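You operate a simulated robot arm through the tools that you are given. There is no shell and no other tool.

The job below is to be done with a simulated robot arm. You get a single attempt, and the scene is never put back.

## Task
Change the brass bars from star to delta and shut the box lid.
Fine: As drawn inside the green box lid; the long bar goes on the low red table; leave the lid bolts out.

The check looks at the end state, three seconds after you hand in, the way a careful person would. Anything else that was tipped, shoved, dropped, spilled or broken makes it a failure. Lids that push on must go on centred and level and be pressed home; caps that screw on are set level and turned clockwise until they are tight.

## Robot
A 6-joint arm with a fingered hand, fixed in place. Base frame: the origin is at the foot of the arm, x ahead of it, y to its left, z up. Units: m, rad, N and s.
It reaches about 1.346 m from its shoulder. Its first joint turns from -2.601 to 2.601 rad. Payload 3.5 kg.
The TCP is the grasp point between the finger pads, 0.026 m short of the fingertips. In the tool frame z runs along the fingers and y along their closing line. Largest opening 0.132 m; the body of the gripper starts 0.073 m behind the TCP. The gripper is a hand of 4 fingers: y runs from the thumb to the fingers, the wrist lies at [0, 0, -0.234] in the tool frame, and closing takes about 1.5 s.
Orientation is that of the tool frame in the base frame, as [roll, pitch, yaw] about the fixed x, y, z axes, in that order (R = Rz(yaw) Ry(pitch) Rx(roll)). With the fingers straight down and closing along the base's y, the tool's x points along the base's -x, its y along +y and its z along -z.

## Interface
- The arm moves only by the tool servo_tool. Its arguments are lists of equal length, an entry for each row: "linear": the shift along the tool's x, y, z in units of 500 mm (1.0 is 500 mm), a list of three; "rot": the turn, a rotation vector about the tool's x, y, z in units of 180 degrees (1.0 is 180 degrees), a list of three; "fingers": the finger opening in cm, from 0 to 13.2. In form: {"linear": [[dx, dy, dz], ...], "rot": [[wx, wy, wz], ...], "fingers": [fingers, ...]}. A call has 1 to 20 rows; each row is the pose to reach, as a shift and turn from the pose commanded when the call began, along the tool's axes at that moment. A call with a number of a shift or a turn outside -1 to 1 is refused whole. A row lasts 0.2 s, in which the tool goes at most 0.05 m and 0.15 rad; a call with a longer step from one row to the next is refused whole, and so is a gripper value outside its range. A pose out of reach is approached as far as the arm can. The call stops where the force on the tool passes 40 N (or 10 N more than at its start, if that is more) or the arm is blocked; 0.2 s more then pass. Each finger travels about 0.108 m/s and halts on what it meets, pressing with about 32 N; the grip force reading is that of the motor and also rises with nothing between the fingers. The clock runs only during rows and for 0.2 s after the last one: add rows that repeat a pose to give the fingers time. It gives the time, the measured TCP pose, the force on the tool (base axes), the opening and the grip force at its end, in the units of the frame above (readings bear some noise), with the torque about the TCP (base axes, N m) and any sound that the robot's microphone picked up.
- Cameras (640 x 400 px; columns grow to the right, rows downward): "scene" is fixed at [0.0329, -0.6464, 1.1428]; the picture's right is [0.35, -0.94, 0.00], its down [-0.54, -0.20, -0.81] and it looks along [0.76, 0.29, -0.58] (base axes); focal length 258 px, centre (320, 200). "wrist" rides on the gripper at [0.068, 0.002, -0.097] in the tool frame; the picture's right is [-0.02, 1.00, 0.00], its down [-0.82, -0.02, -0.58] and it looks along [-0.58, -0.01, 0.82] (tool axes); focal length 270 px, centre (320, 200). There is no depth. A picture from a camera that has moved, and an enlarged one, comes with that camera's place and axes in the base frame and with its lens. The place of the scene camera against the robot may be out by one fixed shift of up to 0.025 m in any direction.
- snapshot(camera): a new picture of that camera. It takes no simulated time.
- move_column(by): slides the trunk up (or, below 0, down) by that many m; the arm rides with it, the base frame stays. It gives what a move gives, with no picture.
- preshape(shape): the hand has 4 fingers and takes this shape, open, in about a second: jaw (thumb against the fingers, like two jaws); tri (thumb and two fingers); tip (a fingertip pinch); poke (one finger out to press); point (the index stretched); flat (the hand flat); cup (the hand cupped); fist (a fist). The gripper value then closes the fingers along that shape, each until it touches; the sizes above hold for jaw. It gives what a move gives, with no picture.
- enlarge(camera, box): a new picture of the part [left, top, right, bottom] of that camera's present view, enlarged. It takes no simulated time.
- hand_in(): hands the job in; it is judged then, once.

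Places have to be worked out from the pictures, the camera data and where the tool is seen. Open the gripper and draw the arm clear of the work before you hand the job in, unless the task says otherwise.

The tools are called after ">>>" by a JSON object that holds its "name" and its "arguments". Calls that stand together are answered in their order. servo_tool: Moves the arm, as the interface text tells. Its arguments: {"type":"object","properties":{"linear":{"type":"array","items":{"type":"array","items":{"type":"number"}}},"rot":{"type":"array","items":{"type":"array","items":{"type":"number"}}},"fingers":{"type":"array","items":{"type":"number"}}},"required":["linear","rot","fingers"]} The other tools are called the same way: move_column (by) slides the trunk up or down; preshape (shape) gives the hand a shape; snapshot (camera) takes a picture; enlarge (camera, box) takes an enlarged picture of a part of a camera's view; hand_in () hands the job in.

At the start:

```text
t: 0.0
eef_pos: [0.7879, -0.5637, 0.9924]
orientation: [3.141, 0.0, 3.141]
contact_force: [1.0, 0.5, 0.1]
wrist_torque: [-0.01, 0.0, 0.02]
opening: 0.1317
grip_force: 0.2
shape: jaw
trunk travel left (down, up): [-0.891, 0.079]
```

scene: 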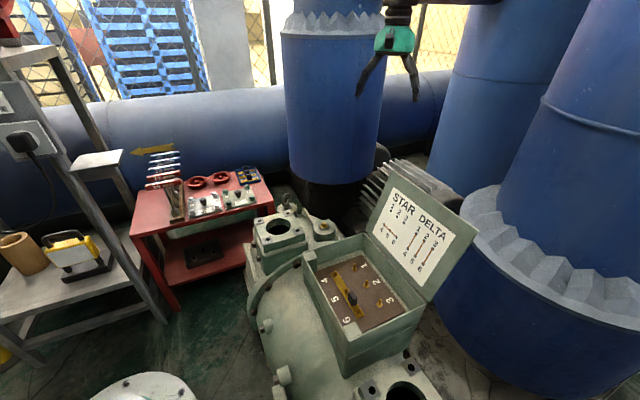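
wrist: 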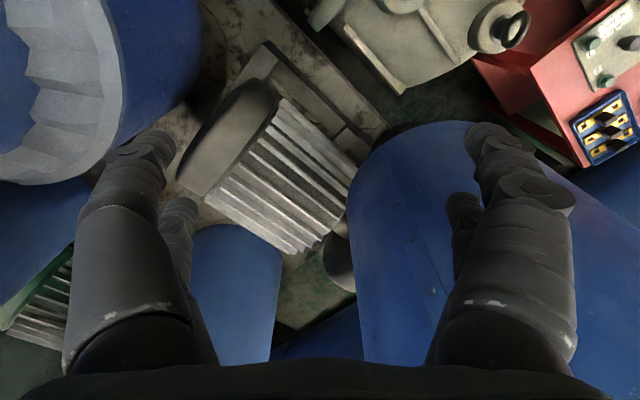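

I'll start by looking closely at the box, its lid diagram and the red table.

>>> {"name": "enlarge", "arguments": {"camera": "scene", "box": [280, 170, 500, 380]}}

>>> {"name": "enlarge", "arguments": {"camera": "scene", "box": [360, 180, 470, 290]}}

>>> {"name": "enlarge", "arguments": {"camera": "scene", "box": [120, 130, 290, 310]}}

>>> {"name": "enlarge", "arguments": {"camera": "scene", "box": [300, 240, 420, 340]}}

```text
1.90 times, centred on (390, 275) of scene
camera zoom: at [0.0329, -0.6464, 1.1428], right [0.35, -0.94, 0.0], down [-0.54, -0.2, -0.81], along [0.76, 0.29, -0.58], focal length 492 px, centre (187, 57)
```

zoom: 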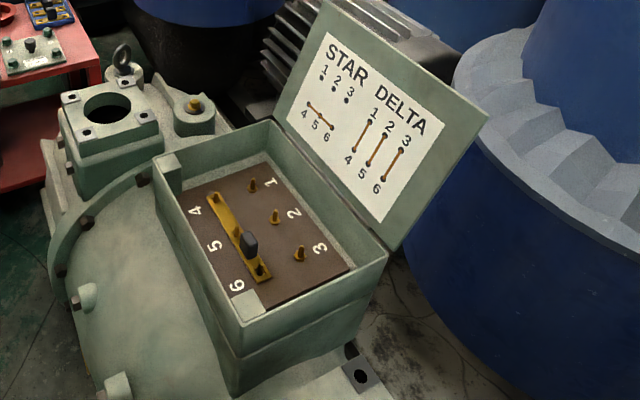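

```text
3.64 times, centred on (415, 235) of scene
camera zoom: at [0.0329, -0.6464, 1.1428], right [0.35, -0.94, 0.0], down [-0.54, -0.2, -0.81], along [0.76, 0.29, -0.58], focal length 940 px, centre (-26, 73)
```

zoom: 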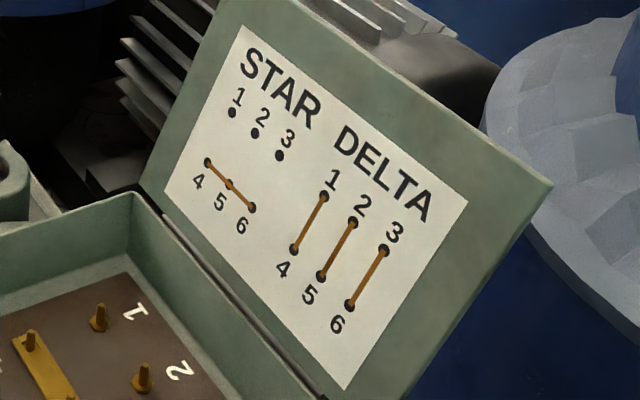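

```text
2.22 times, centred on (205, 220) of scene
camera zoom: at [0.0329, -0.6464, 1.1428], right [0.35, -0.94, 0.0], down [-0.54, -0.2, -0.81], along [0.76, 0.29, -0.58], focal length 574 px, centre (576, 156)
```

zoom: 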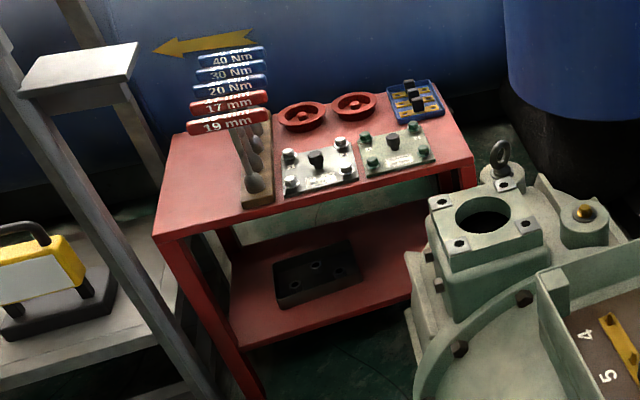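

```text
4.00 times, centred on (360, 290) of scene
camera zoom: at [0.0329, -0.6464, 1.1428], right [0.35, -0.94, 0.0], down [-0.54, -0.2, -0.81], along [0.76, 0.29, -0.58], focal length 1034 px, centre (160, -160)
```

zoom: 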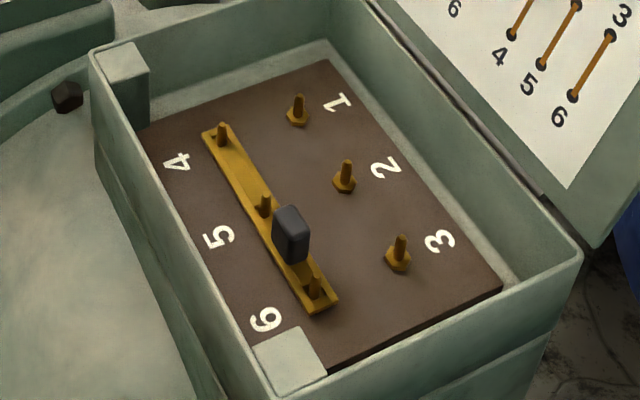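

The task is clear: lift the long star bar off posts 4‑5‑6, put the three short bars from the blue tray onto 1‑4, 2‑5 and 3‑6, then shut the lid. First I move the hand back along −x at this height so the wrist camera can look down on the box.

>>> {"name": "servo_tool", "arguments": {"linear": [[0.08, 0, 0], [0.16, 0, 0], [0.24, 0, 0], [0.32, 0, 0], [0.4, 0, 0], [0.48, 0, 0], [0.56, 0, 0], [0.64, 0, 0], [0.72, 0, 0], [0.8, 0, 0], [0.8, 0, 0]], "rot": [[0, 0, 0], [0, 0, 0], [0, 0, 0], [0, 0, 0], [0, 0, 0], [0, 0, 0], [0, 0, 0], [0, 0, 0], [0, 0, 0], [0, 0, 0], [0, 0, 0]], "fingers": [13.2, 13.2, 13.2, 13.2, 13.2, 13.2, 13.2, 13.2, 13.2, 13.2, 13.2]}}

>>> {"name": "snapshot", "arguments": {"camera": "wrist"}}

>>> {"name": "snapshot", "arguments": {"camera": "scene"}}

```text
t: 2.4
eef_pos: [0.3862, -0.5662, 0.9931]
orientation: [3.141, 0.0, -3.14]
contact_force: [0.1, -0.2, 0.3]
wrist_torque: [-0.03, -0.02, -0.01]
opening: 0.1319
grip_force: 0.0
shape: jaw
out of reach, approached as far as the arm can: row 6, 7, 8
trunk travel left (down, up): [-0.891, 0.079]
```

```text
taken
camera wrist: at [0.3171, -0.5638, 1.0894], right [0.02, 1.0, 0.0], down [0.82, -0.02, 0.58], along [0.58, -0.01, -0.82], focal length 270 px, centre (320, 200)
```

wrist: 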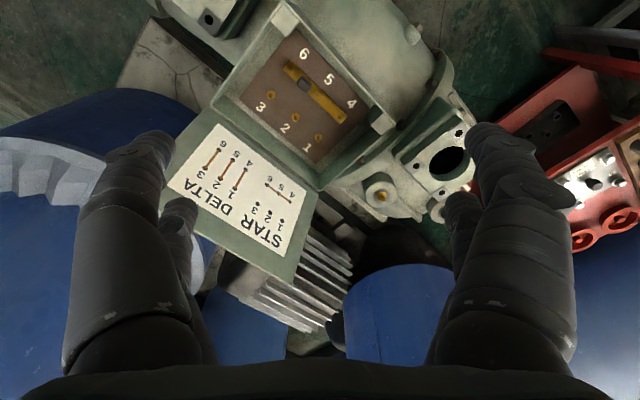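

```text
taken
```

scene: 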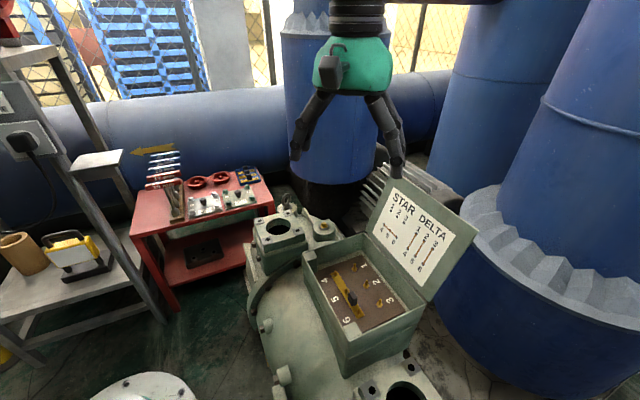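

>>> {"name": "enlarge", "arguments": {"camera": "wrist", "box": [200, 0, 410, 190]}}

>>> {"name": "enlarge", "arguments": {"camera": "wrist", "box": [240, 20, 380, 170]}}

```text
2.11 times, centred on (305, 95) of wrist
camera zoom: at [0.3171, -0.5638, 1.0894], right [0.02, 1.0, 0.0], down [0.82, -0.02, 0.58], along [0.58, -0.01, -0.82], focal length 569 px, centre (352, 421)
```

zoom: 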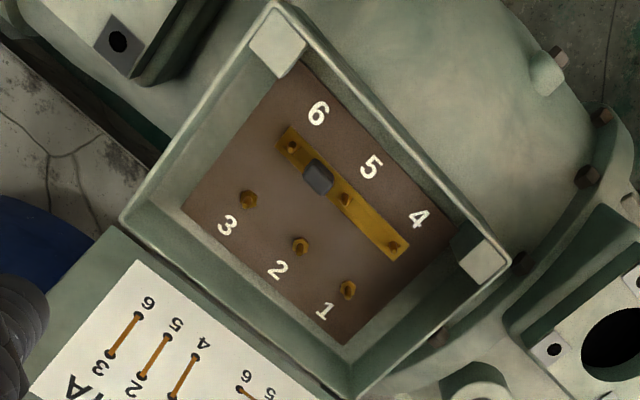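

```text
2.67 times, centred on (310, 95) of wrist
camera zoom: at [0.3171, -0.5638, 1.0894], right [0.02, 1.0, 0.0], down [0.82, -0.02, 0.58], along [0.58, -0.01, -0.82], focal length 721 px, centre (347, 480)
```

zoom: 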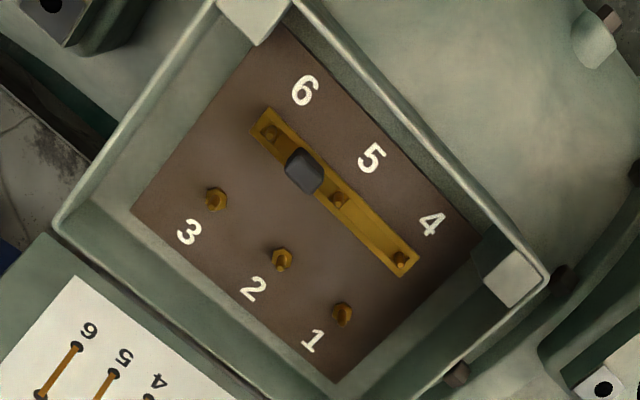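

The star bar sits on 4‑5‑6 with its black knob between 5 and 6, and the box is turned about 45°. Before planning grasps I need to see the hand's fingers, so I zoom in on them.

>>> {"name": "enlarge", "arguments": {"camera": "scene", "box": [280, 0, 420, 190]}}

>>> {"name": "preshape", "arguments": {"shape": "tip"}}

>>> {"name": "enlarge", "arguments": {"camera": "scene", "box": [280, 0, 420, 190]}}

>>> {"name": "snapshot", "arguments": {"camera": "wrist"}}

```text
2.11 times, centred on (350, 95) of scene
camera zoom: at [0.0329, -0.6464, 1.1428], right [0.35, -0.94, 0.0], down [-0.54, -0.2, -0.81], along [0.76, 0.29, -0.58], focal length 544 px, centre (257, 421)
```

zoom: 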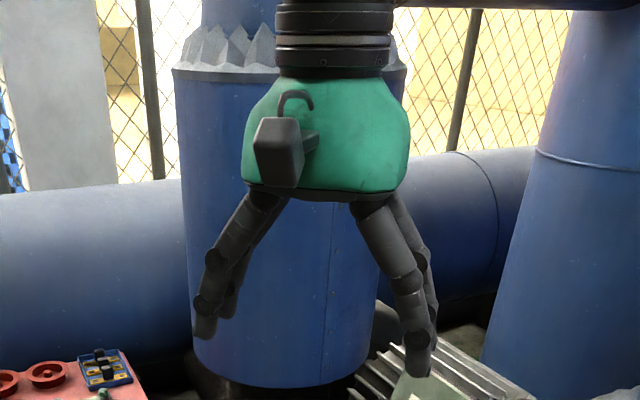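

```text
t: 3.3
eef_pos: [0.3871, -0.5654, 0.9933]
orientation: [-3.141, 0.0, -3.14]
contact_force: [0.3, 0.5, -0.3]
wrist_torque: [0.0, -0.01, -0.04]
opening: 0.1319
grip_force: 0.1
shape: tip
trunk travel left (down, up): [-0.891, 0.079]
```

```text
2.11 times, centred on (350, 95) of scene
camera zoom: at [0.0329, -0.6464, 1.1428], right [0.35, -0.94, 0.0], down [-0.54, -0.2, -0.81], along [0.76, 0.29, -0.58], focal length 544 px, centre (257, 421)
```

zoom: 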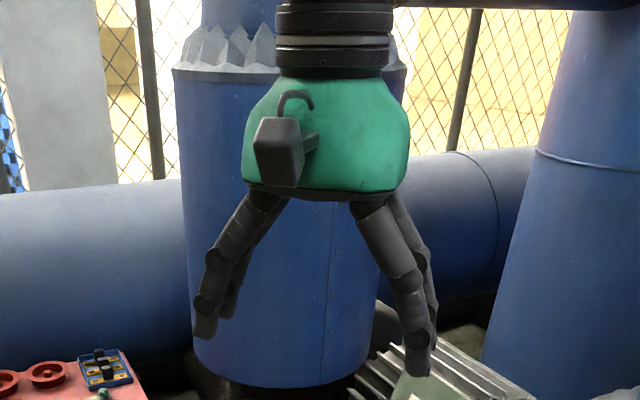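

```text
taken
camera wrist: at [0.3177, -0.5636, 1.0893], right [0.02, 1.0, 0.0], down [0.82, -0.02, 0.58], along [0.58, -0.01, -0.82], focal length 270 px, centre (320, 200)
```

wrist: 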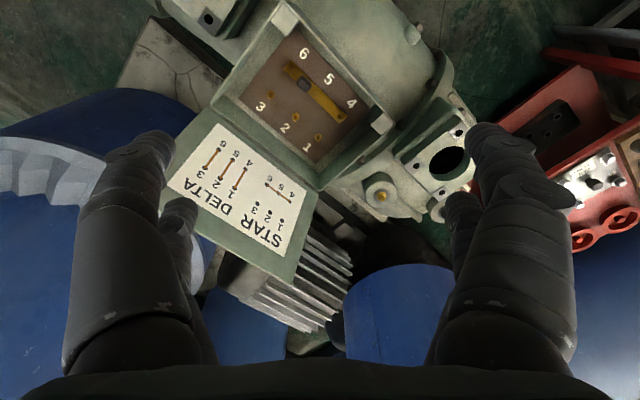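

Open, the tip shape looks the same as jaw, so I close it part way in free air to see how the fingers converge.

>>> {"name": "servo_tool", "arguments": {"linear": [[0, 0, 0], [0, 0, 0], [0, 0, 0], [0, 0, 0], [0, 0, 0], [0, 0, 0], [0, 0, 0]], "rot": [[0, 0, 0], [0, 0, 0], [0, 0, 0], [0, 0, 0], [0, 0, 0], [0, 0, 0], [0, 0, 0]], "fingers": [3, 3, 3, 3, 3, 3, 3]}}

>>> {"name": "enlarge", "arguments": {"camera": "scene", "box": [280, 0, 420, 190]}}

>>> {"name": "snapshot", "arguments": {"camera": "wrist"}}

```text
t: 4.9
eef_pos: [0.3879, -0.5655, 0.9927]
orientation: [3.141, 0.001, 3.139]
contact_force: [0.7, -0.2, 1.1]
wrist_torque: [0.01, 0.0, 0.01]
opening: 0.0304
grip_force: 0.0
shape: tip
trunk travel left (down, up): [-0.891, 0.079]
```

```text
2.11 times, centred on (350, 95) of scene
camera zoom: at [0.0329, -0.6464, 1.1428], right [0.35, -0.94, 0.0], down [-0.54, -0.2, -0.81], along [0.76, 0.29, -0.58], focal length 544 px, centre (257, 421)
```

zoom: 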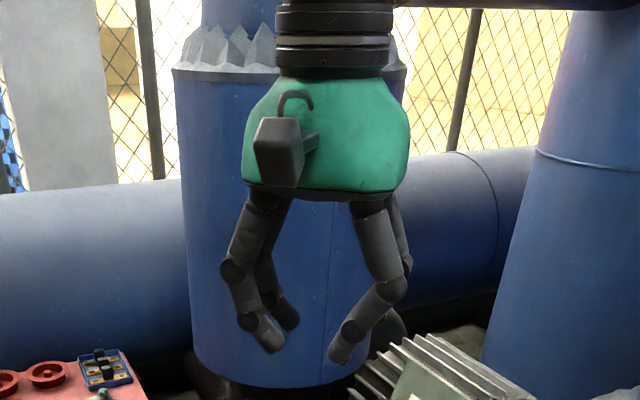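

```text
taken
camera wrist: at [0.3177, -0.5636, 1.0893], right [0.02, 1.0, 0.0], down [0.82, -0.02, 0.58], along [0.58, -0.01, -0.82], focal length 270 px, centre (320, 200)
```

wrist: 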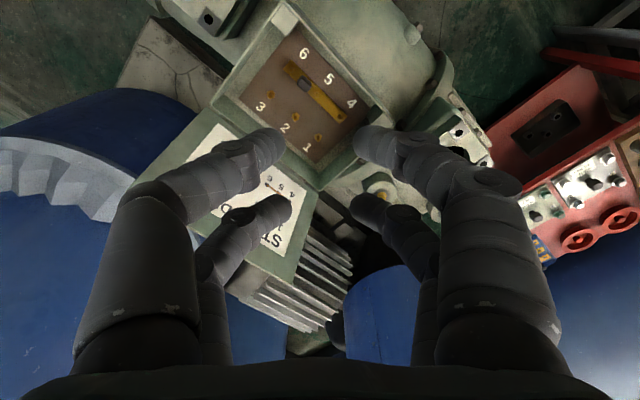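

There are two finger pairs, about 38 mm apart across x. I compare this with jaw and tri closed to the same opening, to pick the best pinch for a knob roughly 25 mm wide.

>>> {"name": "preshape", "arguments": {"shape": "tri"}}

>>> {"name": "servo_tool", "arguments": {"linear": [[0, 0, 0], [0, 0, 0], [0, 0, 0], [0, 0, 0], [0, 0, 0], [0, 0, 0], [0, 0, 0]], "rot": [[0, 0, 0], [0, 0, 0], [0, 0, 0], [0, 0, 0], [0, 0, 0], [0, 0, 0], [0, 0, 0]], "fingers": [3, 3, 3, 3, 3, 3, 3]}}

>>> {"name": "enlarge", "arguments": {"camera": "scene", "box": [280, 0, 420, 190]}}

>>> {"name": "snapshot", "arguments": {"camera": "wrist"}}

>>> {"name": "preshape", "arguments": {"shape": "jaw"}}

>>> {"name": "servo_tool", "arguments": {"linear": [[0, 0, 0], [0, 0, 0], [0, 0, 0], [0, 0, 0], [0, 0, 0], [0, 0, 0], [0, 0, 0]], "rot": [[0, 0, 0], [0, 0, 0], [0, 0, 0], [0, 0, 0], [0, 0, 0], [0, 0, 0], [0, 0, 0]], "fingers": [3, 3, 3, 3, 3, 3, 3]}}

>>> {"name": "enlarge", "arguments": {"camera": "scene", "box": [280, 0, 420, 190]}}

>>> {"name": "snapshot", "arguments": {"camera": "wrist"}}

```text
t: 5.8
eef_pos: [0.3868, -0.5649, 0.992]
orientation: [3.14, -0.002, 3.141]
contact_force: [1.0, 0.2, 0.4]
wrist_torque: [0.01, 0.01, 0.04]
opening: 0.1322
grip_force: 0.0
shape: tri
trunk travel left (down, up): [-0.891, 0.079]
```

```text
t: 7.4
eef_pos: [0.3857, -0.5647, 0.9914]
orientation: [3.141, 0.0, 3.14]
contact_force: [-0.5, 0.3, -0.4]
wrist_torque: [0.01, 0.02, 0.01]
opening: 0.0305
grip_force: 0.0
shape: tri
trunk travel left (down, up): [-0.891, 0.079]
```

```text
2.11 times, centred on (350, 95) of scene
camera zoom: at [0.0329, -0.6464, 1.1428], right [0.35, -0.94, 0.0], down [-0.54, -0.2, -0.81], along [0.76, 0.29, -0.58], focal length 544 px, centre (257, 421)
```

zoom: 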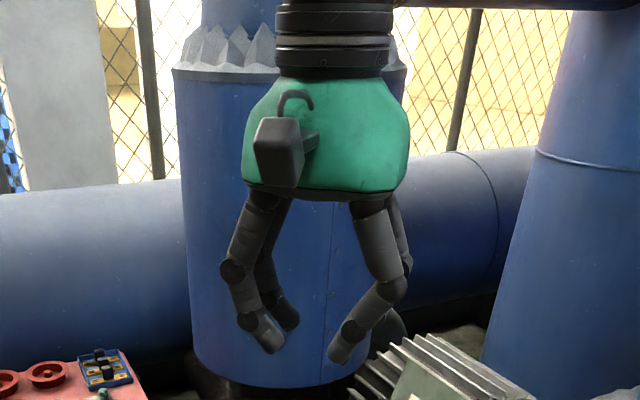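

```text
taken
camera wrist: at [0.3177, -0.5636, 1.0893], right [0.02, 1.0, 0.0], down [0.82, -0.02, 0.58], along [0.58, -0.01, -0.82], focal length 270 px, centre (320, 200)
```

wrist: 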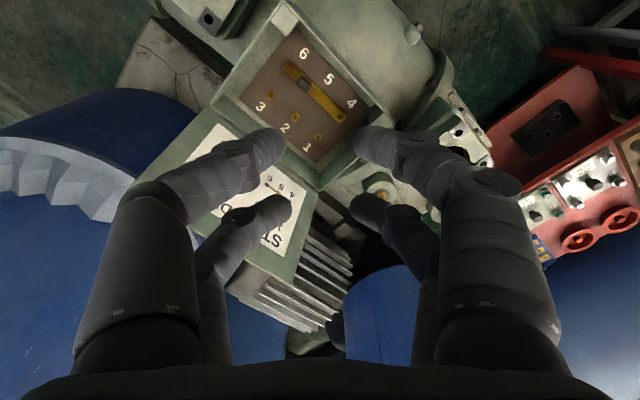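

```text
t: 8.3
eef_pos: [0.3876, -0.5646, 0.9925]
orientation: [3.141, 0.001, 3.14]
contact_force: [-0.4, -0.6, 0.1]
wrist_torque: [0.0, 0.02, 0.0]
opening: 0.1316
grip_force: 0.0
shape: jaw
trunk travel left (down, up): [-0.891, 0.079]
```

```text
t: 9.9
eef_pos: [0.3872, -0.5669, 0.9923]
orientation: [-3.141, -0.001, 3.141]
contact_force: [0.0, -0.2, -0.3]
wrist_torque: [-0.02, -0.01, -0.01]
opening: 0.0306
grip_force: 0.1
shape: jaw
trunk travel left (down, up): [-0.891, 0.079]
```

```text
2.11 times, centred on (350, 95) of scene
camera zoom: at [0.0329, -0.6464, 1.1428], right [0.35, -0.94, 0.0], down [-0.54, -0.2, -0.81], along [0.76, 0.29, -0.58], focal length 544 px, centre (257, 421)
```

zoom: 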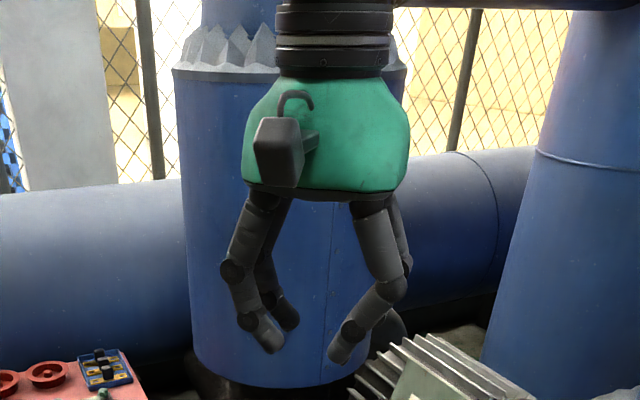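

```text
taken
camera wrist: at [0.3177, -0.5636, 1.0893], right [0.02, 1.0, 0.0], down [0.82, -0.02, 0.58], along [0.58, -0.01, -0.82], focal length 270 px, centre (320, 200)
```

wrist: 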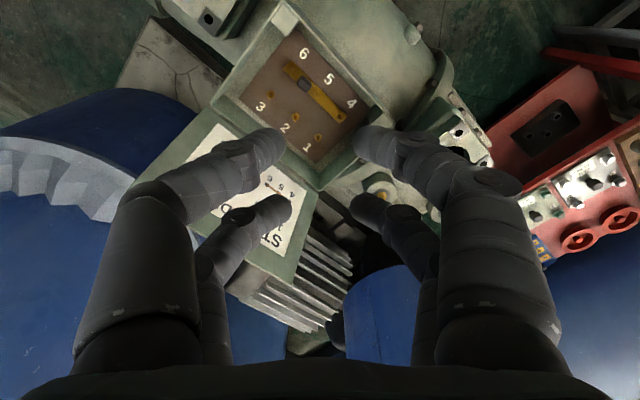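

All three shapes look identical when closed, so I'll use jaw. The posts form a grid of about 60 mm pitch turned 45°. I now yaw +45°, so the fingers will straddle the long bar, and lower to about z = 0.85 over the knob for a closer second view.

>>> {"name": "servo_tool", "arguments": {"linear": [[-0.004, -0.01, 0.047], [-0.009, -0.022, 0.094], [-0.013, -0.035, 0.142], [-0.017, -0.047, 0.19], [-0.022, -0.06, 0.237], [-0.026, -0.07, 0.284], [-0.026, -0.07, 0.284]], "rot": [[0, 0, -0.042], [0, 0, -0.084], [0, 0, -0.126], [0, 0, -0.168], [0, 0, -0.21], [0, 0, -0.25], [0, 0, -0.25]], "fingers": [6, 6, 6, 6, 6, 6, 6]}}

>>> {"name": "snapshot", "arguments": {"camera": "wrist"}}

>>> {"name": "snapshot", "arguments": {"camera": "scene"}}

```text
t: 11.5
eef_pos: [0.5067, -0.511, 0.9929]
orientation: [-3.13, -0.048, -2.527]
contact_force: [0.5, -0.1, 0.0]
wrist_torque: [-0.01, 0.0, 0.01]
opening: 0.0594
grip_force: 0.1
shape: jaw
out of reach, approached as far as the arm can: row 1, 2, 3, 4, 5, 6, 7
trunk travel left (down, up): [-0.891, 0.079]
```

```text
taken
camera wrist: at [0.4516, -0.5454, 1.0929], right [-0.56, 0.83, -0.01], down [0.7, 0.47, 0.54], along [0.45, 0.29, -0.84], focal length 270 px, centre (320, 200)
```

wrist: 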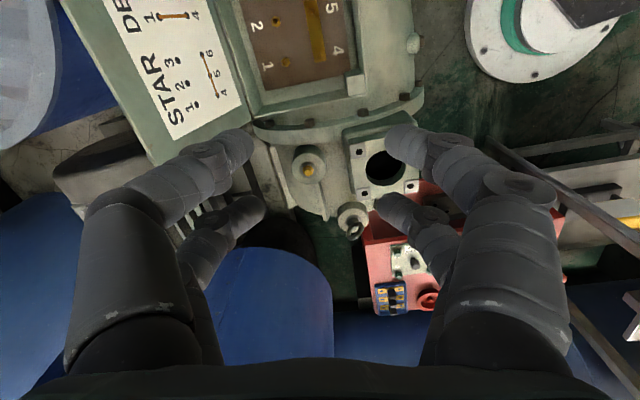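

```text
taken
```

scene: 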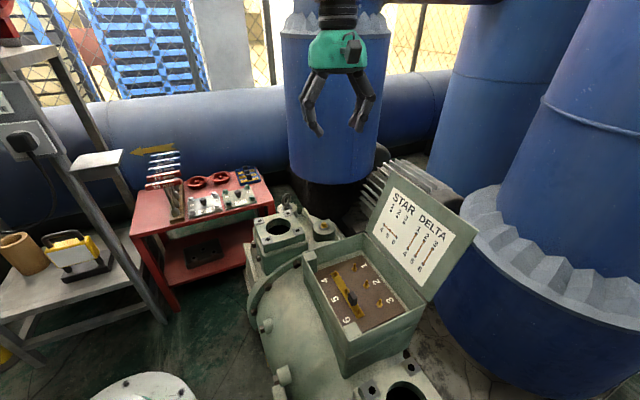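

That move fell short: the arm would not take yaw −135° and lower at once. I undo the tilt and try turning the other way, toward yaw +135° (fingers closing along the bar), while staying at this height.

>>> {"name": "servo_tool", "arguments": {"linear": [[0, 0, 0], [0, 0, 0], [0, 0, 0], [0, 0, 0], [0, 0, 0], [0, 0, 0], [0, 0, 0], [0, 0, 0], [0, 0, 0], [0, 0, 0], [0, 0, 0], [0, 0, 0]], "rot": [[0, 0, 0.045], [0, 0, 0.09], [0, 0, 0.135], [0, 0, 0.18], [0, 0, 0.225], [0, 0, 0.27], [0, 0, 0.315], [0, 0, 0.36], [0, 0, 0.405], [0, 0, 0.445], [0, 0, 0.445], [0, 0, 0.445]], "fingers": [6, 6, 6, 6, 6, 6, 6, 6, 6, 6, 6, 6]}}

>>> {"name": "snapshot", "arguments": {"camera": "wrist"}}

>>> {"name": "snapshot", "arguments": {"camera": "scene"}}

```text
t: 14.1
eef_pos: [0.5042, -0.5104, 0.9916]
orientation: [-3.091, 0.002, 2.356]
contact_force: [-0.2, -0.3, -0.6]
wrist_torque: [0.0, -0.02, 0.0]
opening: 0.0594
grip_force: 0.1
shape: jaw
trunk travel left (down, up): [-0.891, 0.079]
```

```text
taken
camera wrist: at [0.4591, -0.4569, 1.0893], right [0.72, 0.69, -0.05], down [0.58, -0.57, 0.58], along [0.37, -0.45, -0.81], focal length 270 px, centre (320, 200)
```

wrist: 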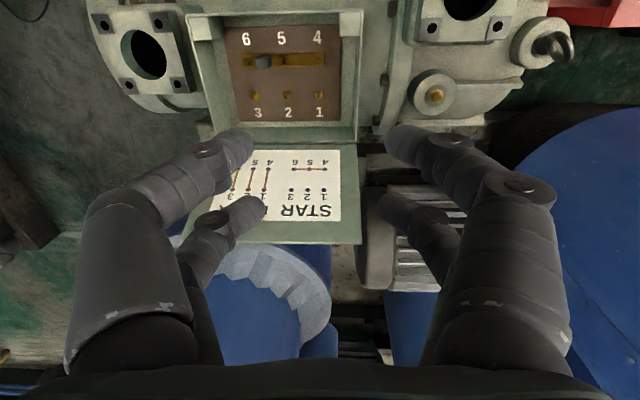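

```text
taken
```

scene: 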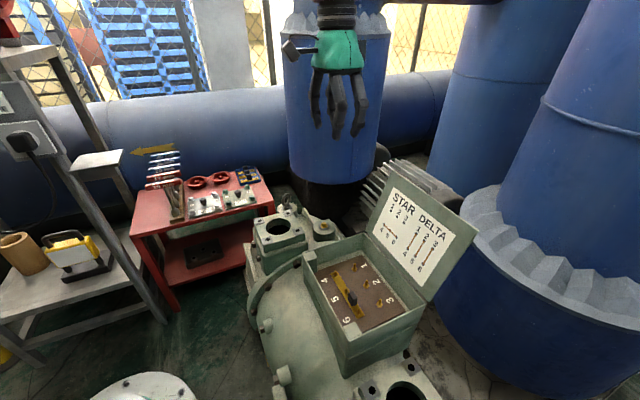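

At yaw +135° the view is squared up with the box. I zoom in to measure post and knob positions from this second viewpoint.

>>> {"name": "enlarge", "arguments": {"camera": "wrist", "box": [200, 10, 370, 140]}}

>>> {"name": "enlarge", "arguments": {"camera": "wrist", "box": [180, 0, 400, 250]}}

```text
3.08 times, centred on (285, 75) of wrist
camera zoom: at [0.4591, -0.4569, 1.0893], right [0.72, 0.69, -0.05], down [0.58, -0.57, 0.58], along [0.37, -0.45, -0.81], focal length 832 px, centre (428, 585)
```

zoom: 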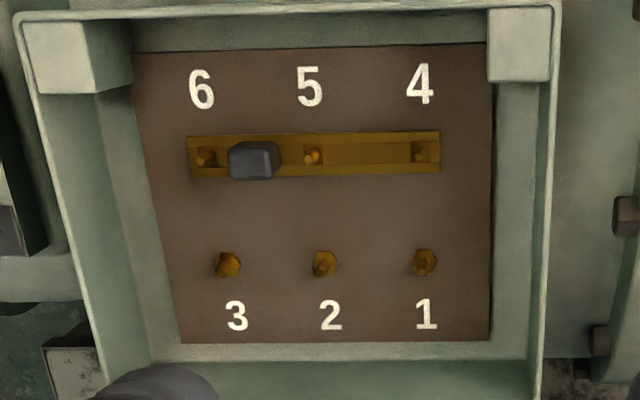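

```text
1.60 times, centred on (290, 125) of wrist
camera zoom: at [0.4591, -0.4569, 1.0893], right [0.72, 0.69, -0.05], down [0.58, -0.57, 0.58], along [0.37, -0.45, -0.81], focal length 432 px, centre (368, 320)
```

zoom: 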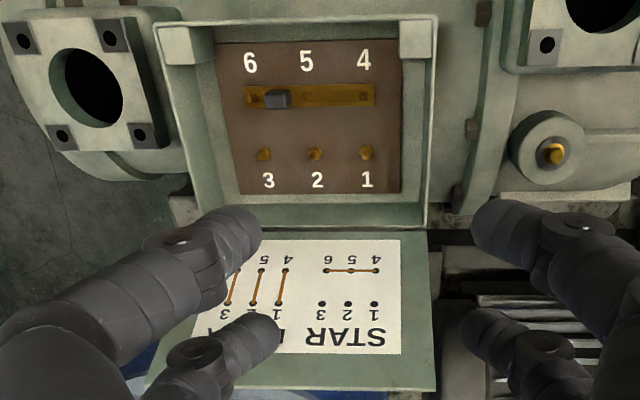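

Triangulating the two views puts post 5 at about (0.443, −0.572), post 6 at (0.400, −0.615), and the knob top at about (0.421, −0.594, 0.59). I level the tool and slide over the knob at this height before lowering the trunk.

>>> {"name": "servo_tool", "arguments": {"linear": [[-0.001, -0.046, 0.002], [-0.002, -0.092, 0.005], [-0.004, -0.139, 0.007], [-0.005, -0.185, 0.009], [-0.006, -0.232, 0.012], [-0.006, -0.232, 0.012]], "rot": [[-0.003, 0, 0], [-0.006, 0, 0], [-0.01, 0, 0], [-0.013, 0, 0], [-0.016, 0, 0], [-0.016, 0, 0]], "fingers": [6, 6, 6, 6, 6, 6]}}

```text
t: 15.5
eef_pos: [0.4236, -0.5943, 0.9923]
orientation: [3.141, 0.0, 2.356]
contact_force: [-0.3, 0.3, -0.1]
wrist_torque: [0.08, 0.0, -0.01]
opening: 0.0594
grip_force: 0.1
shape: jaw
trunk travel left (down, up): [-0.891, 0.079]
```

The pose is level and on target over the knob. I lower the trunk 0.2 m for a closer look.

>>> {"name": "move_column", "arguments": {"by": -0.2}}

>>> {"name": "snapshot", "arguments": {"camera": "wrist"}}

>>> {"name": "snapshot", "arguments": {"camera": "scene"}}

```text
t: 17.7
eef_pos: [0.4226, -0.5946, 0.7917]
orientation: [3.141, 0.002, 2.357]
contact_force: [-0.4, 0.0, 0.9]
wrist_torque: [-0.02, 0.01, -0.01]
opening: 0.0594
grip_force: 0.1
shape: jaw
trunk travel left (down, up): [-0.691, 0.279]
```

```text
taken
camera wrist: at [0.3751, -0.5442, 0.8893], right [0.72, 0.69, 0.0], down [0.56, -0.59, 0.58], along [0.4, -0.42, -0.82], focal length 270 px, centre (320, 200)
```

wrist: 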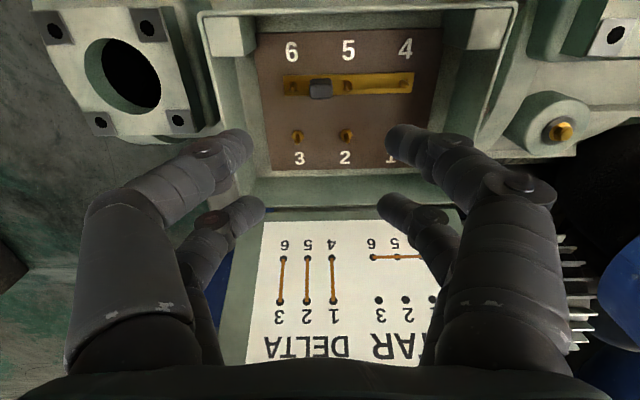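

```text
taken
```

scene: 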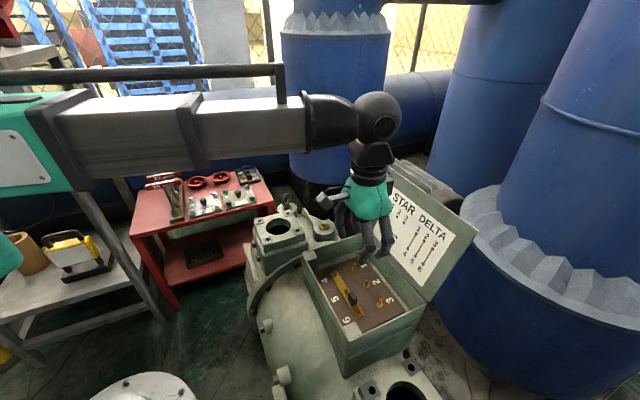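

>>> {"name": "enlarge", "arguments": {"camera": "wrist", "box": [250, 30, 420, 140]}}

>>> {"name": "enlarge", "arguments": {"camera": "scene", "box": [300, 180, 440, 340]}}

```text
3.64 times, centred on (335, 85) of wrist
camera zoom: at [0.3751, -0.5442, 0.8893], right [0.72, 0.69, 0.0], down [0.56, -0.59, 0.58], along [0.4, -0.42, -0.82], focal length 983 px, centre (266, 618)
```

zoom: 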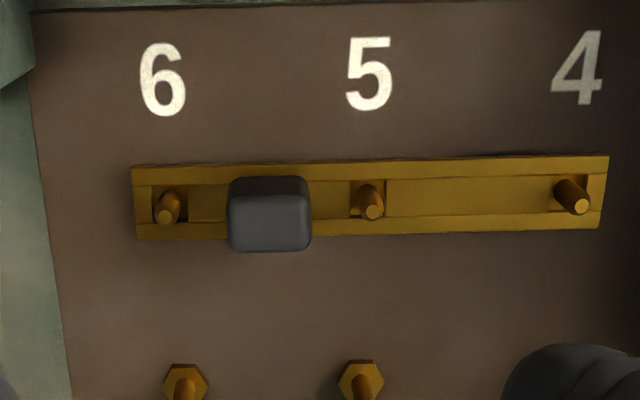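

```text
2.50 times, centred on (370, 260) of scene
camera zoom: at [0.0329, -0.6464, 1.1428], right [0.35, -0.94, 0.0], down [-0.54, -0.2, -0.81], along [0.76, 0.29, -0.58], focal length 646 px, centre (195, 50)
```

zoom: 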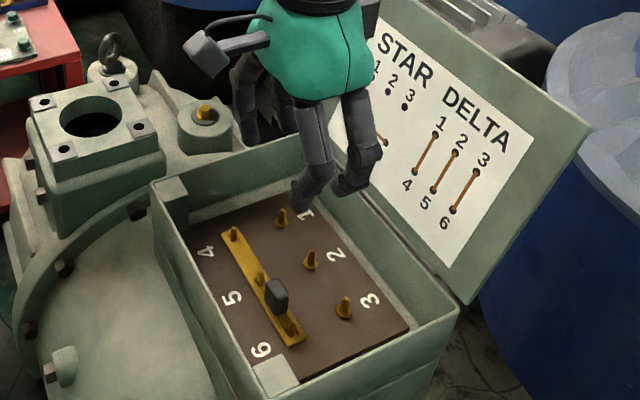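

The bar has square holes around its posts, about 2 mm clearance per side, and the knob is about 23 mm along the bar by 16 mm across it. Gripping across the bar looks best, so I try turning a further 90° to yaw +45°.

>>> {"name": "servo_tool", "arguments": {"linear": [[0, 0, 0], [0, 0, 0], [0, 0, 0], [0, 0, 0], [0, 0, 0], [0, 0, 0], [0, 0, 0], [0, 0, 0], [0, 0, 0], [0, 0, 0], [0, 0, 0], [0, 0, 0], [0, 0, 0]], "rot": [[0, 0, 0.0455], [0, 0, 0.091], [0, 0, 0.1365], [0, 0, 0.182], [0, 0, 0.2275], [0, 0, 0.273], [0, 0, 0.3185], [0, 0, 0.364], [0, 0, 0.4095], [0, 0, 0.455], [0, 0, 0.5], [0, 0, 0.5], [0, 0, 0.5]], "fingers": [6, 6, 6, 6, 6, 6, 6, 6, 6, 6, 6, 6, 6]}}

>>> {"name": "snapshot", "arguments": {"camera": "wrist"}}

>>> {"name": "snapshot", "arguments": {"camera": "scene"}}

```text
t: 20.5
eef_pos: [0.423, -0.5941, 0.7932]
orientation: [3.138, 0.0, 0.785]
contact_force: [-0.3, -0.1, -0.1]
wrist_torque: [-0.02, -0.01, -0.01]
opening: 0.0594
grip_force: 0.0
shape: jaw
trunk travel left (down, up): [-0.691, 0.279]
```

```text
taken
camera wrist: at [0.4716, -0.547, 0.8893], right [0.69, -0.73, 0.0], down [-0.59, -0.56, 0.58], along [-0.42, -0.4, -0.82], focal length 270 px, centre (320, 200)
```

wrist: 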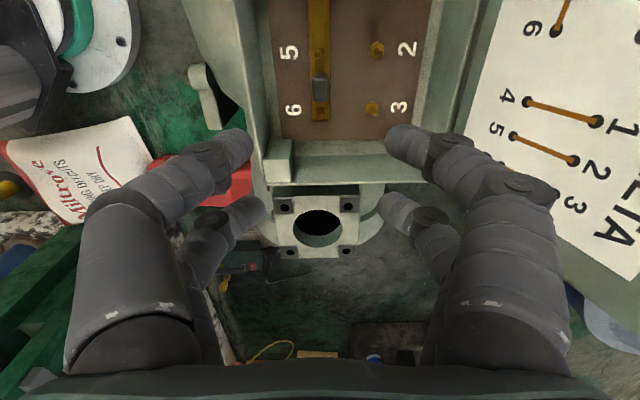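

```text
taken
```

scene: 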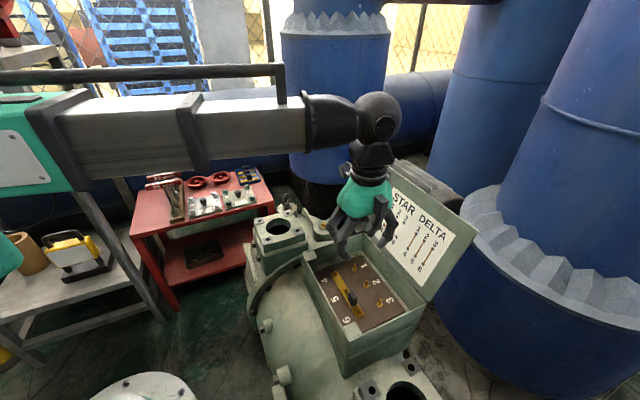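

Yaw +45° is reached exactly. I zoom in to check the knob's centring under the grasp axis.

>>> {"name": "enlarge", "arguments": {"camera": "wrist", "box": [260, 20, 420, 130]}}

```text
3.64 times, centred on (340, 75) of wrist
camera zoom: at [0.4716, -0.547, 0.8893], right [0.69, -0.73, 0.0], down [-0.59, -0.56, 0.58], along [-0.42, -0.4, -0.82], focal length 983 px, centre (247, 654)
```

zoom: 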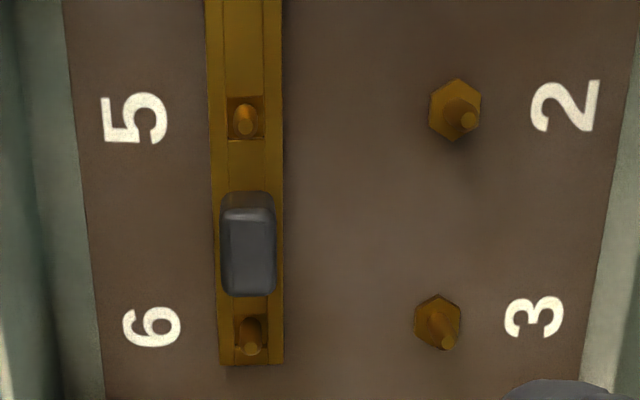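

The knob top is at (0.4235, −0.5934, 0.594), the bar top near 0.566 and the rim near 0.616, so the tool is aligned within about 1 mm. I narrow the fingers to 3 cm and go down to just above the knob, then look.

>>> {"name": "servo_tool", "arguments": {"linear": [[0, 0, 0.03], [0, 0, 0.08], [0, 0, 0.15], [0, 0, 0.22], [0, 0, 0.27], [0, 0, 0.31], [0, 0, 0.336], [0, 0, 0.336]], "rot": [[0, 0, 0], [0, 0, 0], [0, 0, 0], [0, 0, 0], [0, 0, 0], [0, 0, 0], [0, 0, 0], [0, 0, 0]], "fingers": [3.2, 3.2, 3.2, 3.2, 3.2, 3.2, 3.2, 3.2]}}

>>> {"name": "snapshot", "arguments": {"camera": "wrist"}}

>>> {"name": "enlarge", "arguments": {"camera": "scene", "box": [290, 180, 430, 340]}}

```text
t: 22.3
eef_pos: [0.4232, -0.5948, 0.7923]
orientation: [3.14, 0.001, 0.786]
contact_force: [0.4, 0.4, -0.4]
wrist_torque: [-0.01, -0.03, -0.04]
opening: 0.0323
grip_force: 0.0
shape: jaw
out of reach, approached as far as the arm can: row 1, 2, 3, 4, 5, 6, 7, 8
trunk travel left (down, up): [-0.691, 0.279]
```

```text
taken
camera wrist: at [0.4715, -0.547, 0.8893], right [0.69, -0.72, 0.0], down [-0.59, -0.56, 0.58], along [-0.42, -0.4, -0.82], focal length 270 px, centre (320, 200)
```

wrist: 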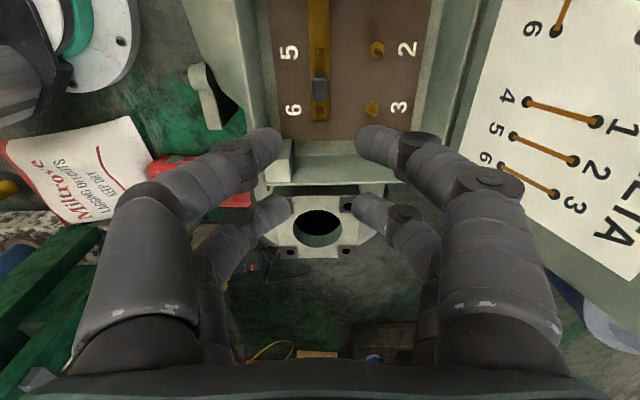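

```text
2.50 times, centred on (360, 260) of scene
camera zoom: at [0.0329, -0.6464, 1.1428], right [0.35, -0.94, 0.0], down [-0.54, -0.2, -0.81], along [0.76, 0.29, -0.58], focal length 646 px, centre (220, 50)
```

zoom: 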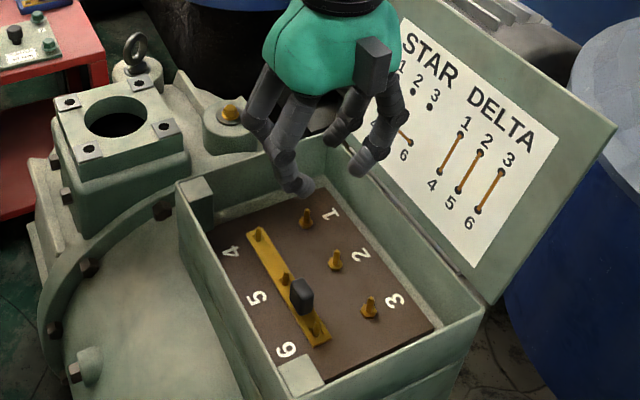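

Lowering by the arm is at a joint limit here, so z must come from the trunk. I check whether the arm can go up instead, which would give me some arm travel for fine z control later.

>>> {"name": "servo_tool", "arguments": {"linear": [[0, 0, -0.04], [0, 0, -0.08], [0, 0, -0.12], [0, 0, -0.16], [0, 0, -0.2], [0, 0, -0.2]], "rot": [[0, 0, 0], [0, 0, 0], [0, 0, 0], [0, 0, 0], [0, 0, 0], [0, 0, 0]], "fingers": [3.2, 3.2, 3.2, 3.2, 3.2, 3.2]}}

```text
t: 23.7
eef_pos: [0.4201, -0.5882, 0.7925]
orientation: [3.142, 0.0, 0.787]
contact_force: [-0.1, 0.0, 0.3]
wrist_torque: [-0.01, 0.0, 0.02]
opening: 0.0324
grip_force: 0.1
shape: jaw
out of reach, approached as far as the arm can: row 1, 2, 3, 4, 5, 6
trunk travel left (down, up): [-0.691, 0.279]
```

Height did not change either way, so this arm works like a SCARA and z comes only from the trunk. I re-centre in the plane over the knob, correcting the few millimetres of drift.

>>> {"name": "servo_tool", "arguments": {"linear": [[-0.0025, 0.0122, 0], [-0.0025, 0.0122, 0]], "rot": [[0, 0, 0], [0, 0, 0]], "fingers": [3.2, 3.2]}}

```text
t: 24.3
eef_pos: [0.4236, -0.5954, 0.7918]
orientation: [3.14, -0.002, 0.785]
contact_force: [-0.8, -0.2, -0.3]
wrist_torque: [0.0, -0.01, -0.02]
opening: 0.0322
grip_force: 0.1
shape: jaw
trunk travel left (down, up): [-0.691, 0.279]
```

In-plane moves work. I lower the trunk 0.155 m so the fingertips are just above the knob, then verify centring.

>>> {"name": "move_column", "arguments": {"by": -0.155}}

>>> {"name": "snapshot", "arguments": {"camera": "wrist"}}

>>> {"name": "enlarge", "arguments": {"camera": "wrist", "box": [240, 60, 400, 180]}}

>>> {"name": "enlarge", "arguments": {"camera": "scene", "box": [290, 180, 430, 340]}}

```text
t: 26.1
eef_pos: [0.423, -0.5945, 0.6371]
orientation: [-3.141, -0.001, 0.786]
contact_force: [0.2, 0.1, 0.2]
wrist_torque: [-0.02, 0.01, 0.01]
opening: 0.0323
grip_force: 0.1
shape: jaw
trunk travel left (down, up): [-0.536, 0.434]
```

```text
taken
camera wrist: at [0.4719, -0.5478, 0.7343], right [0.69, -0.72, 0.0], down [-0.59, -0.56, 0.58], along [-0.42, -0.4, -0.82], focal length 270 px, centre (320, 200)
```

wrist: 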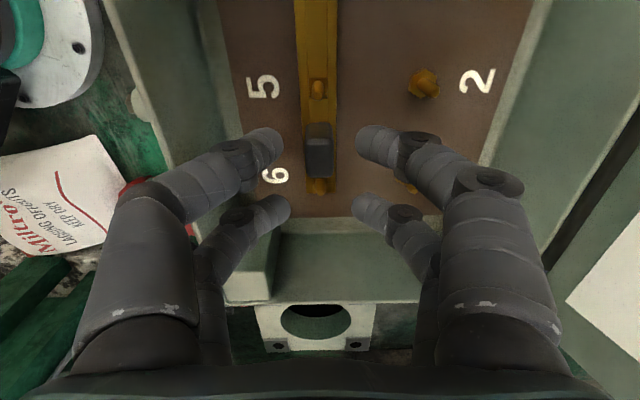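

```text
3.33 times, centred on (320, 120) of wrist
camera zoom: at [0.4719, -0.5478, 0.7343], right [0.69, -0.72, 0.0], down [-0.59, -0.56, 0.58], along [-0.42, -0.4, -0.82], focal length 901 px, centre (320, 467)
```

zoom: 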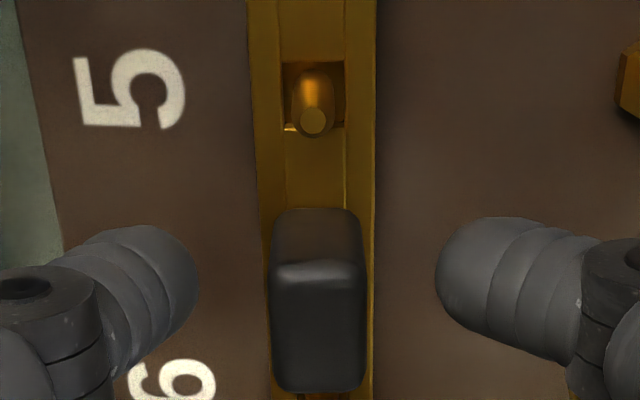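

```text
2.50 times, centred on (360, 260) of scene
camera zoom: at [0.0329, -0.6464, 1.1428], right [0.35, -0.94, 0.0], down [-0.54, -0.2, -0.81], along [0.76, 0.29, -0.58], focal length 646 px, centre (220, 50)
```

zoom: 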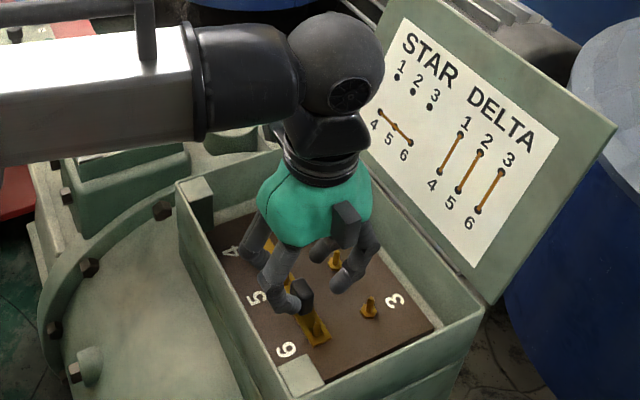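

The knob is centred between the fingertips. I lower another 25 mm, then 15 mm, watching the force reading.

>>> {"name": "move_column", "arguments": {"by": -0.025}}

>>> {"name": "snapshot", "arguments": {"camera": "wrist"}}

>>> {"name": "enlarge", "arguments": {"camera": "scene", "box": [310, 220, 410, 330]}}

```text
t: 26.8
eef_pos: [0.4237, -0.5945, 0.6119]
orientation: [3.139, 0.0, 0.785]
contact_force: [-0.5, 0.2, -0.7]
wrist_torque: [-0.02, 0.0, 0.0]
opening: 0.0323
grip_force: 0.0
shape: jaw
trunk travel left (down, up): [-0.511, 0.459]
```

```text
taken
camera wrist: at [0.4719, -0.5478, 0.7093], right [0.69, -0.72, 0.0], down [-0.59, -0.56, 0.58], along [-0.42, -0.4, -0.82], focal length 270 px, centre (320, 200)
```

wrist: 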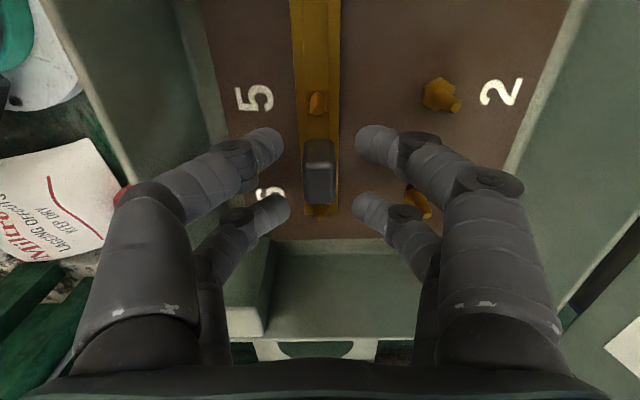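

```text
3.64 times, centred on (360, 275) of scene
camera zoom: at [0.0329, -0.6464, 1.1428], right [0.35, -0.94, 0.0], down [-0.54, -0.2, -0.81], along [0.76, 0.29, -0.58], focal length 940 px, centre (174, -73)
```

zoom: 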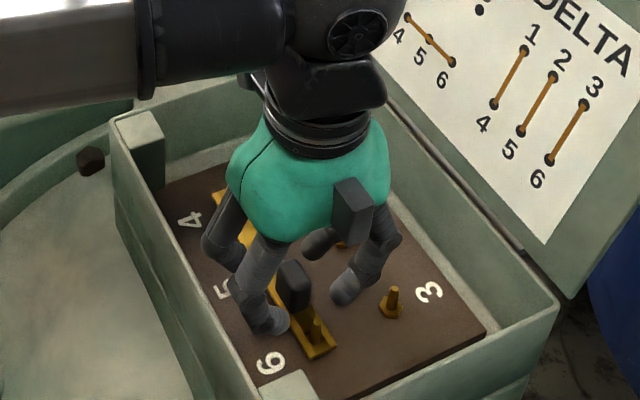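

No contact yet and the centring still holds. I lower the last 14 mm and close on the knob.

>>> {"name": "move_column", "arguments": {"by": -0.014}}

>>> {"name": "servo_tool", "arguments": {"linear": [[0, 0, 0], [0, 0, 0], [0, 0, 0], [0, 0, 0], [0, 0, 0], [0, 0, 0], [0, 0, 0]], "rot": [[0, 0, 0], [0, 0, 0], [0, 0, 0], [0, 0, 0], [0, 0, 0], [0, 0, 0], [0, 0, 0]], "fingers": [2.4, 2, 1.6, 1.2, 0.8, 0.8, 0.8]}}

>>> {"name": "snapshot", "arguments": {"camera": "wrist"}}

>>> {"name": "enlarge", "arguments": {"camera": "scene", "box": [310, 220, 410, 330]}}

```text
t: 27.4
eef_pos: [0.4236, -0.5946, 0.599]
orientation: [3.139, -0.001, 0.786]
contact_force: [0.0, -0.6, -0.4]
wrist_torque: [0.0, 0.04, 0.0]
opening: 0.0322
grip_force: 0.1
shape: jaw
trunk travel left (down, up): [-0.497, 0.473]
```

```text
t: 29.0
eef_pos: [0.4238, -0.595, 0.599]
orientation: [3.139, 0.0, 0.786]
contact_force: [0.0, -0.5, 8.2]
wrist_torque: [-0.06, 0.0, 0.09]
opening: 0.0094
grip_force: 31.8
shape: jaw
trunk travel left (down, up): [-0.497, 0.473]
```

```text
taken
camera wrist: at [0.4718, -0.5475, 0.6957], right [0.69, -0.72, 0.0], down [-0.59, -0.56, 0.58], along [-0.42, -0.4, -0.82], focal length 270 px, centre (320, 200)
```

wrist: 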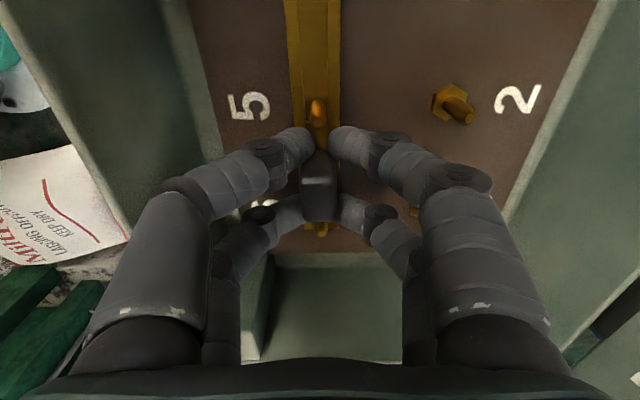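

```text
3.64 times, centred on (360, 275) of scene
camera zoom: at [0.0329, -0.6464, 1.1428], right [0.35, -0.94, 0.0], down [-0.54, -0.2, -0.81], along [0.76, 0.29, -0.58], focal length 940 px, centre (174, -73)
```

zoom: 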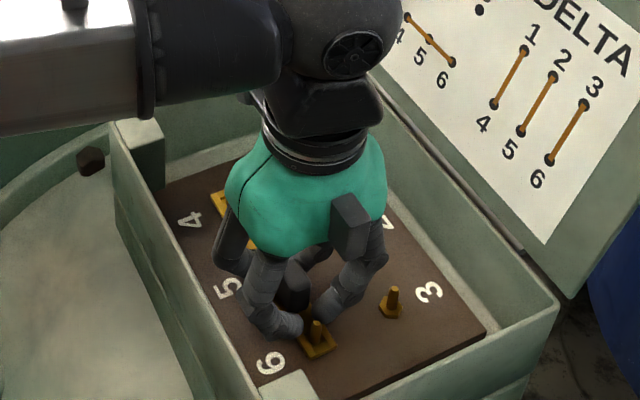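

The four fingertips now cage the knob at its corners with the 32 N motor grip. I lift 15 mm and check that the bar comes up level and free of the posts.

>>> {"name": "move_column", "arguments": {"by": 0.015}}

>>> {"name": "snapshot", "arguments": {"camera": "wrist"}}

>>> {"name": "enlarge", "arguments": {"camera": "scene", "box": [310, 220, 410, 330]}}

```text
t: 29.6
eef_pos: [0.4235, -0.5956, 0.6121]
orientation: [3.14, 0.0, 0.785]
contact_force: [-0.4, -0.1, -1.6]
wrist_torque: [-0.06, 0.0, 0.0]
opening: 0.0088
grip_force: 31.5
shape: jaw
trunk travel left (down, up): [-0.512, 0.458]
```

```text
taken
camera wrist: at [0.4719, -0.5478, 0.7103], right [0.69, -0.72, 0.0], down [-0.59, -0.56, 0.58], along [-0.42, -0.4, -0.82], focal length 270 px, centre (320, 200)
```

wrist: 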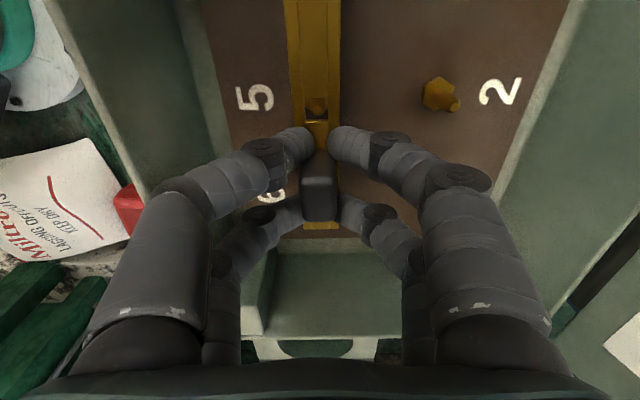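

```text
3.64 times, centred on (360, 275) of scene
camera zoom: at [0.0329, -0.6464, 1.1428], right [0.35, -0.94, 0.0], down [-0.54, -0.2, -0.81], along [0.76, 0.29, -0.58], focal length 940 px, centre (174, -73)
```

zoom: 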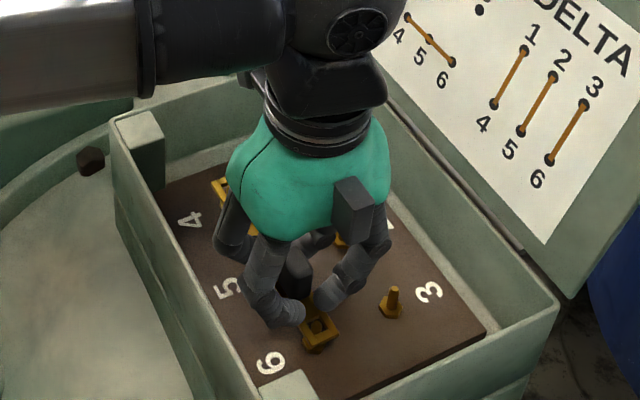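

The bar came up cleanly and post 5 now sits below its hole. I raise the trunk 0.22 m to carry it well clear of the rim.

>>> {"name": "move_column", "arguments": {"by": 0.22}}

>>> {"name": "snapshot", "arguments": {"camera": "wrist"}}

>>> {"name": "snapshot", "arguments": {"camera": "scene"}}

```text
t: 31.9
eef_pos: [0.4233, -0.5943, 0.8318]
orientation: [3.141, 0.0, 0.787]
contact_force: [-0.3, 0.7, -0.8]
wrist_torque: [0.0, 0.02, 0.02]
opening: 0.0091
grip_force: 32.1
shape: jaw
trunk travel left (down, up): [-0.732, 0.238]
```

```text
taken
camera wrist: at [0.4719, -0.5478, 0.9302], right [0.69, -0.72, 0.0], down [-0.59, -0.56, 0.58], along [-0.42, -0.4, -0.82], focal length 270 px, centre (320, 200)
```

wrist: 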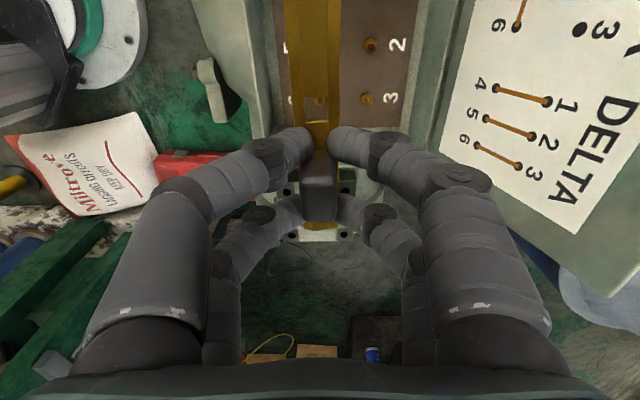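

```text
taken
```

scene: 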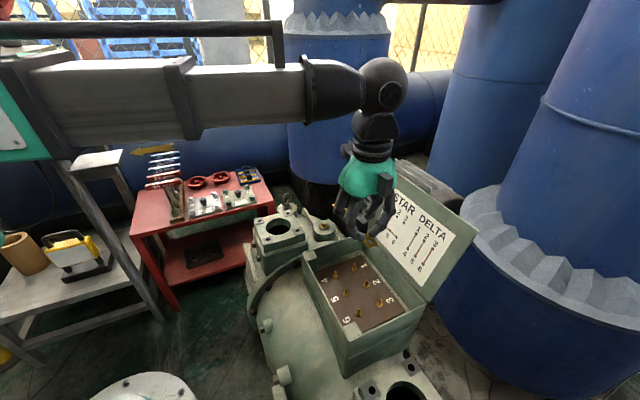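

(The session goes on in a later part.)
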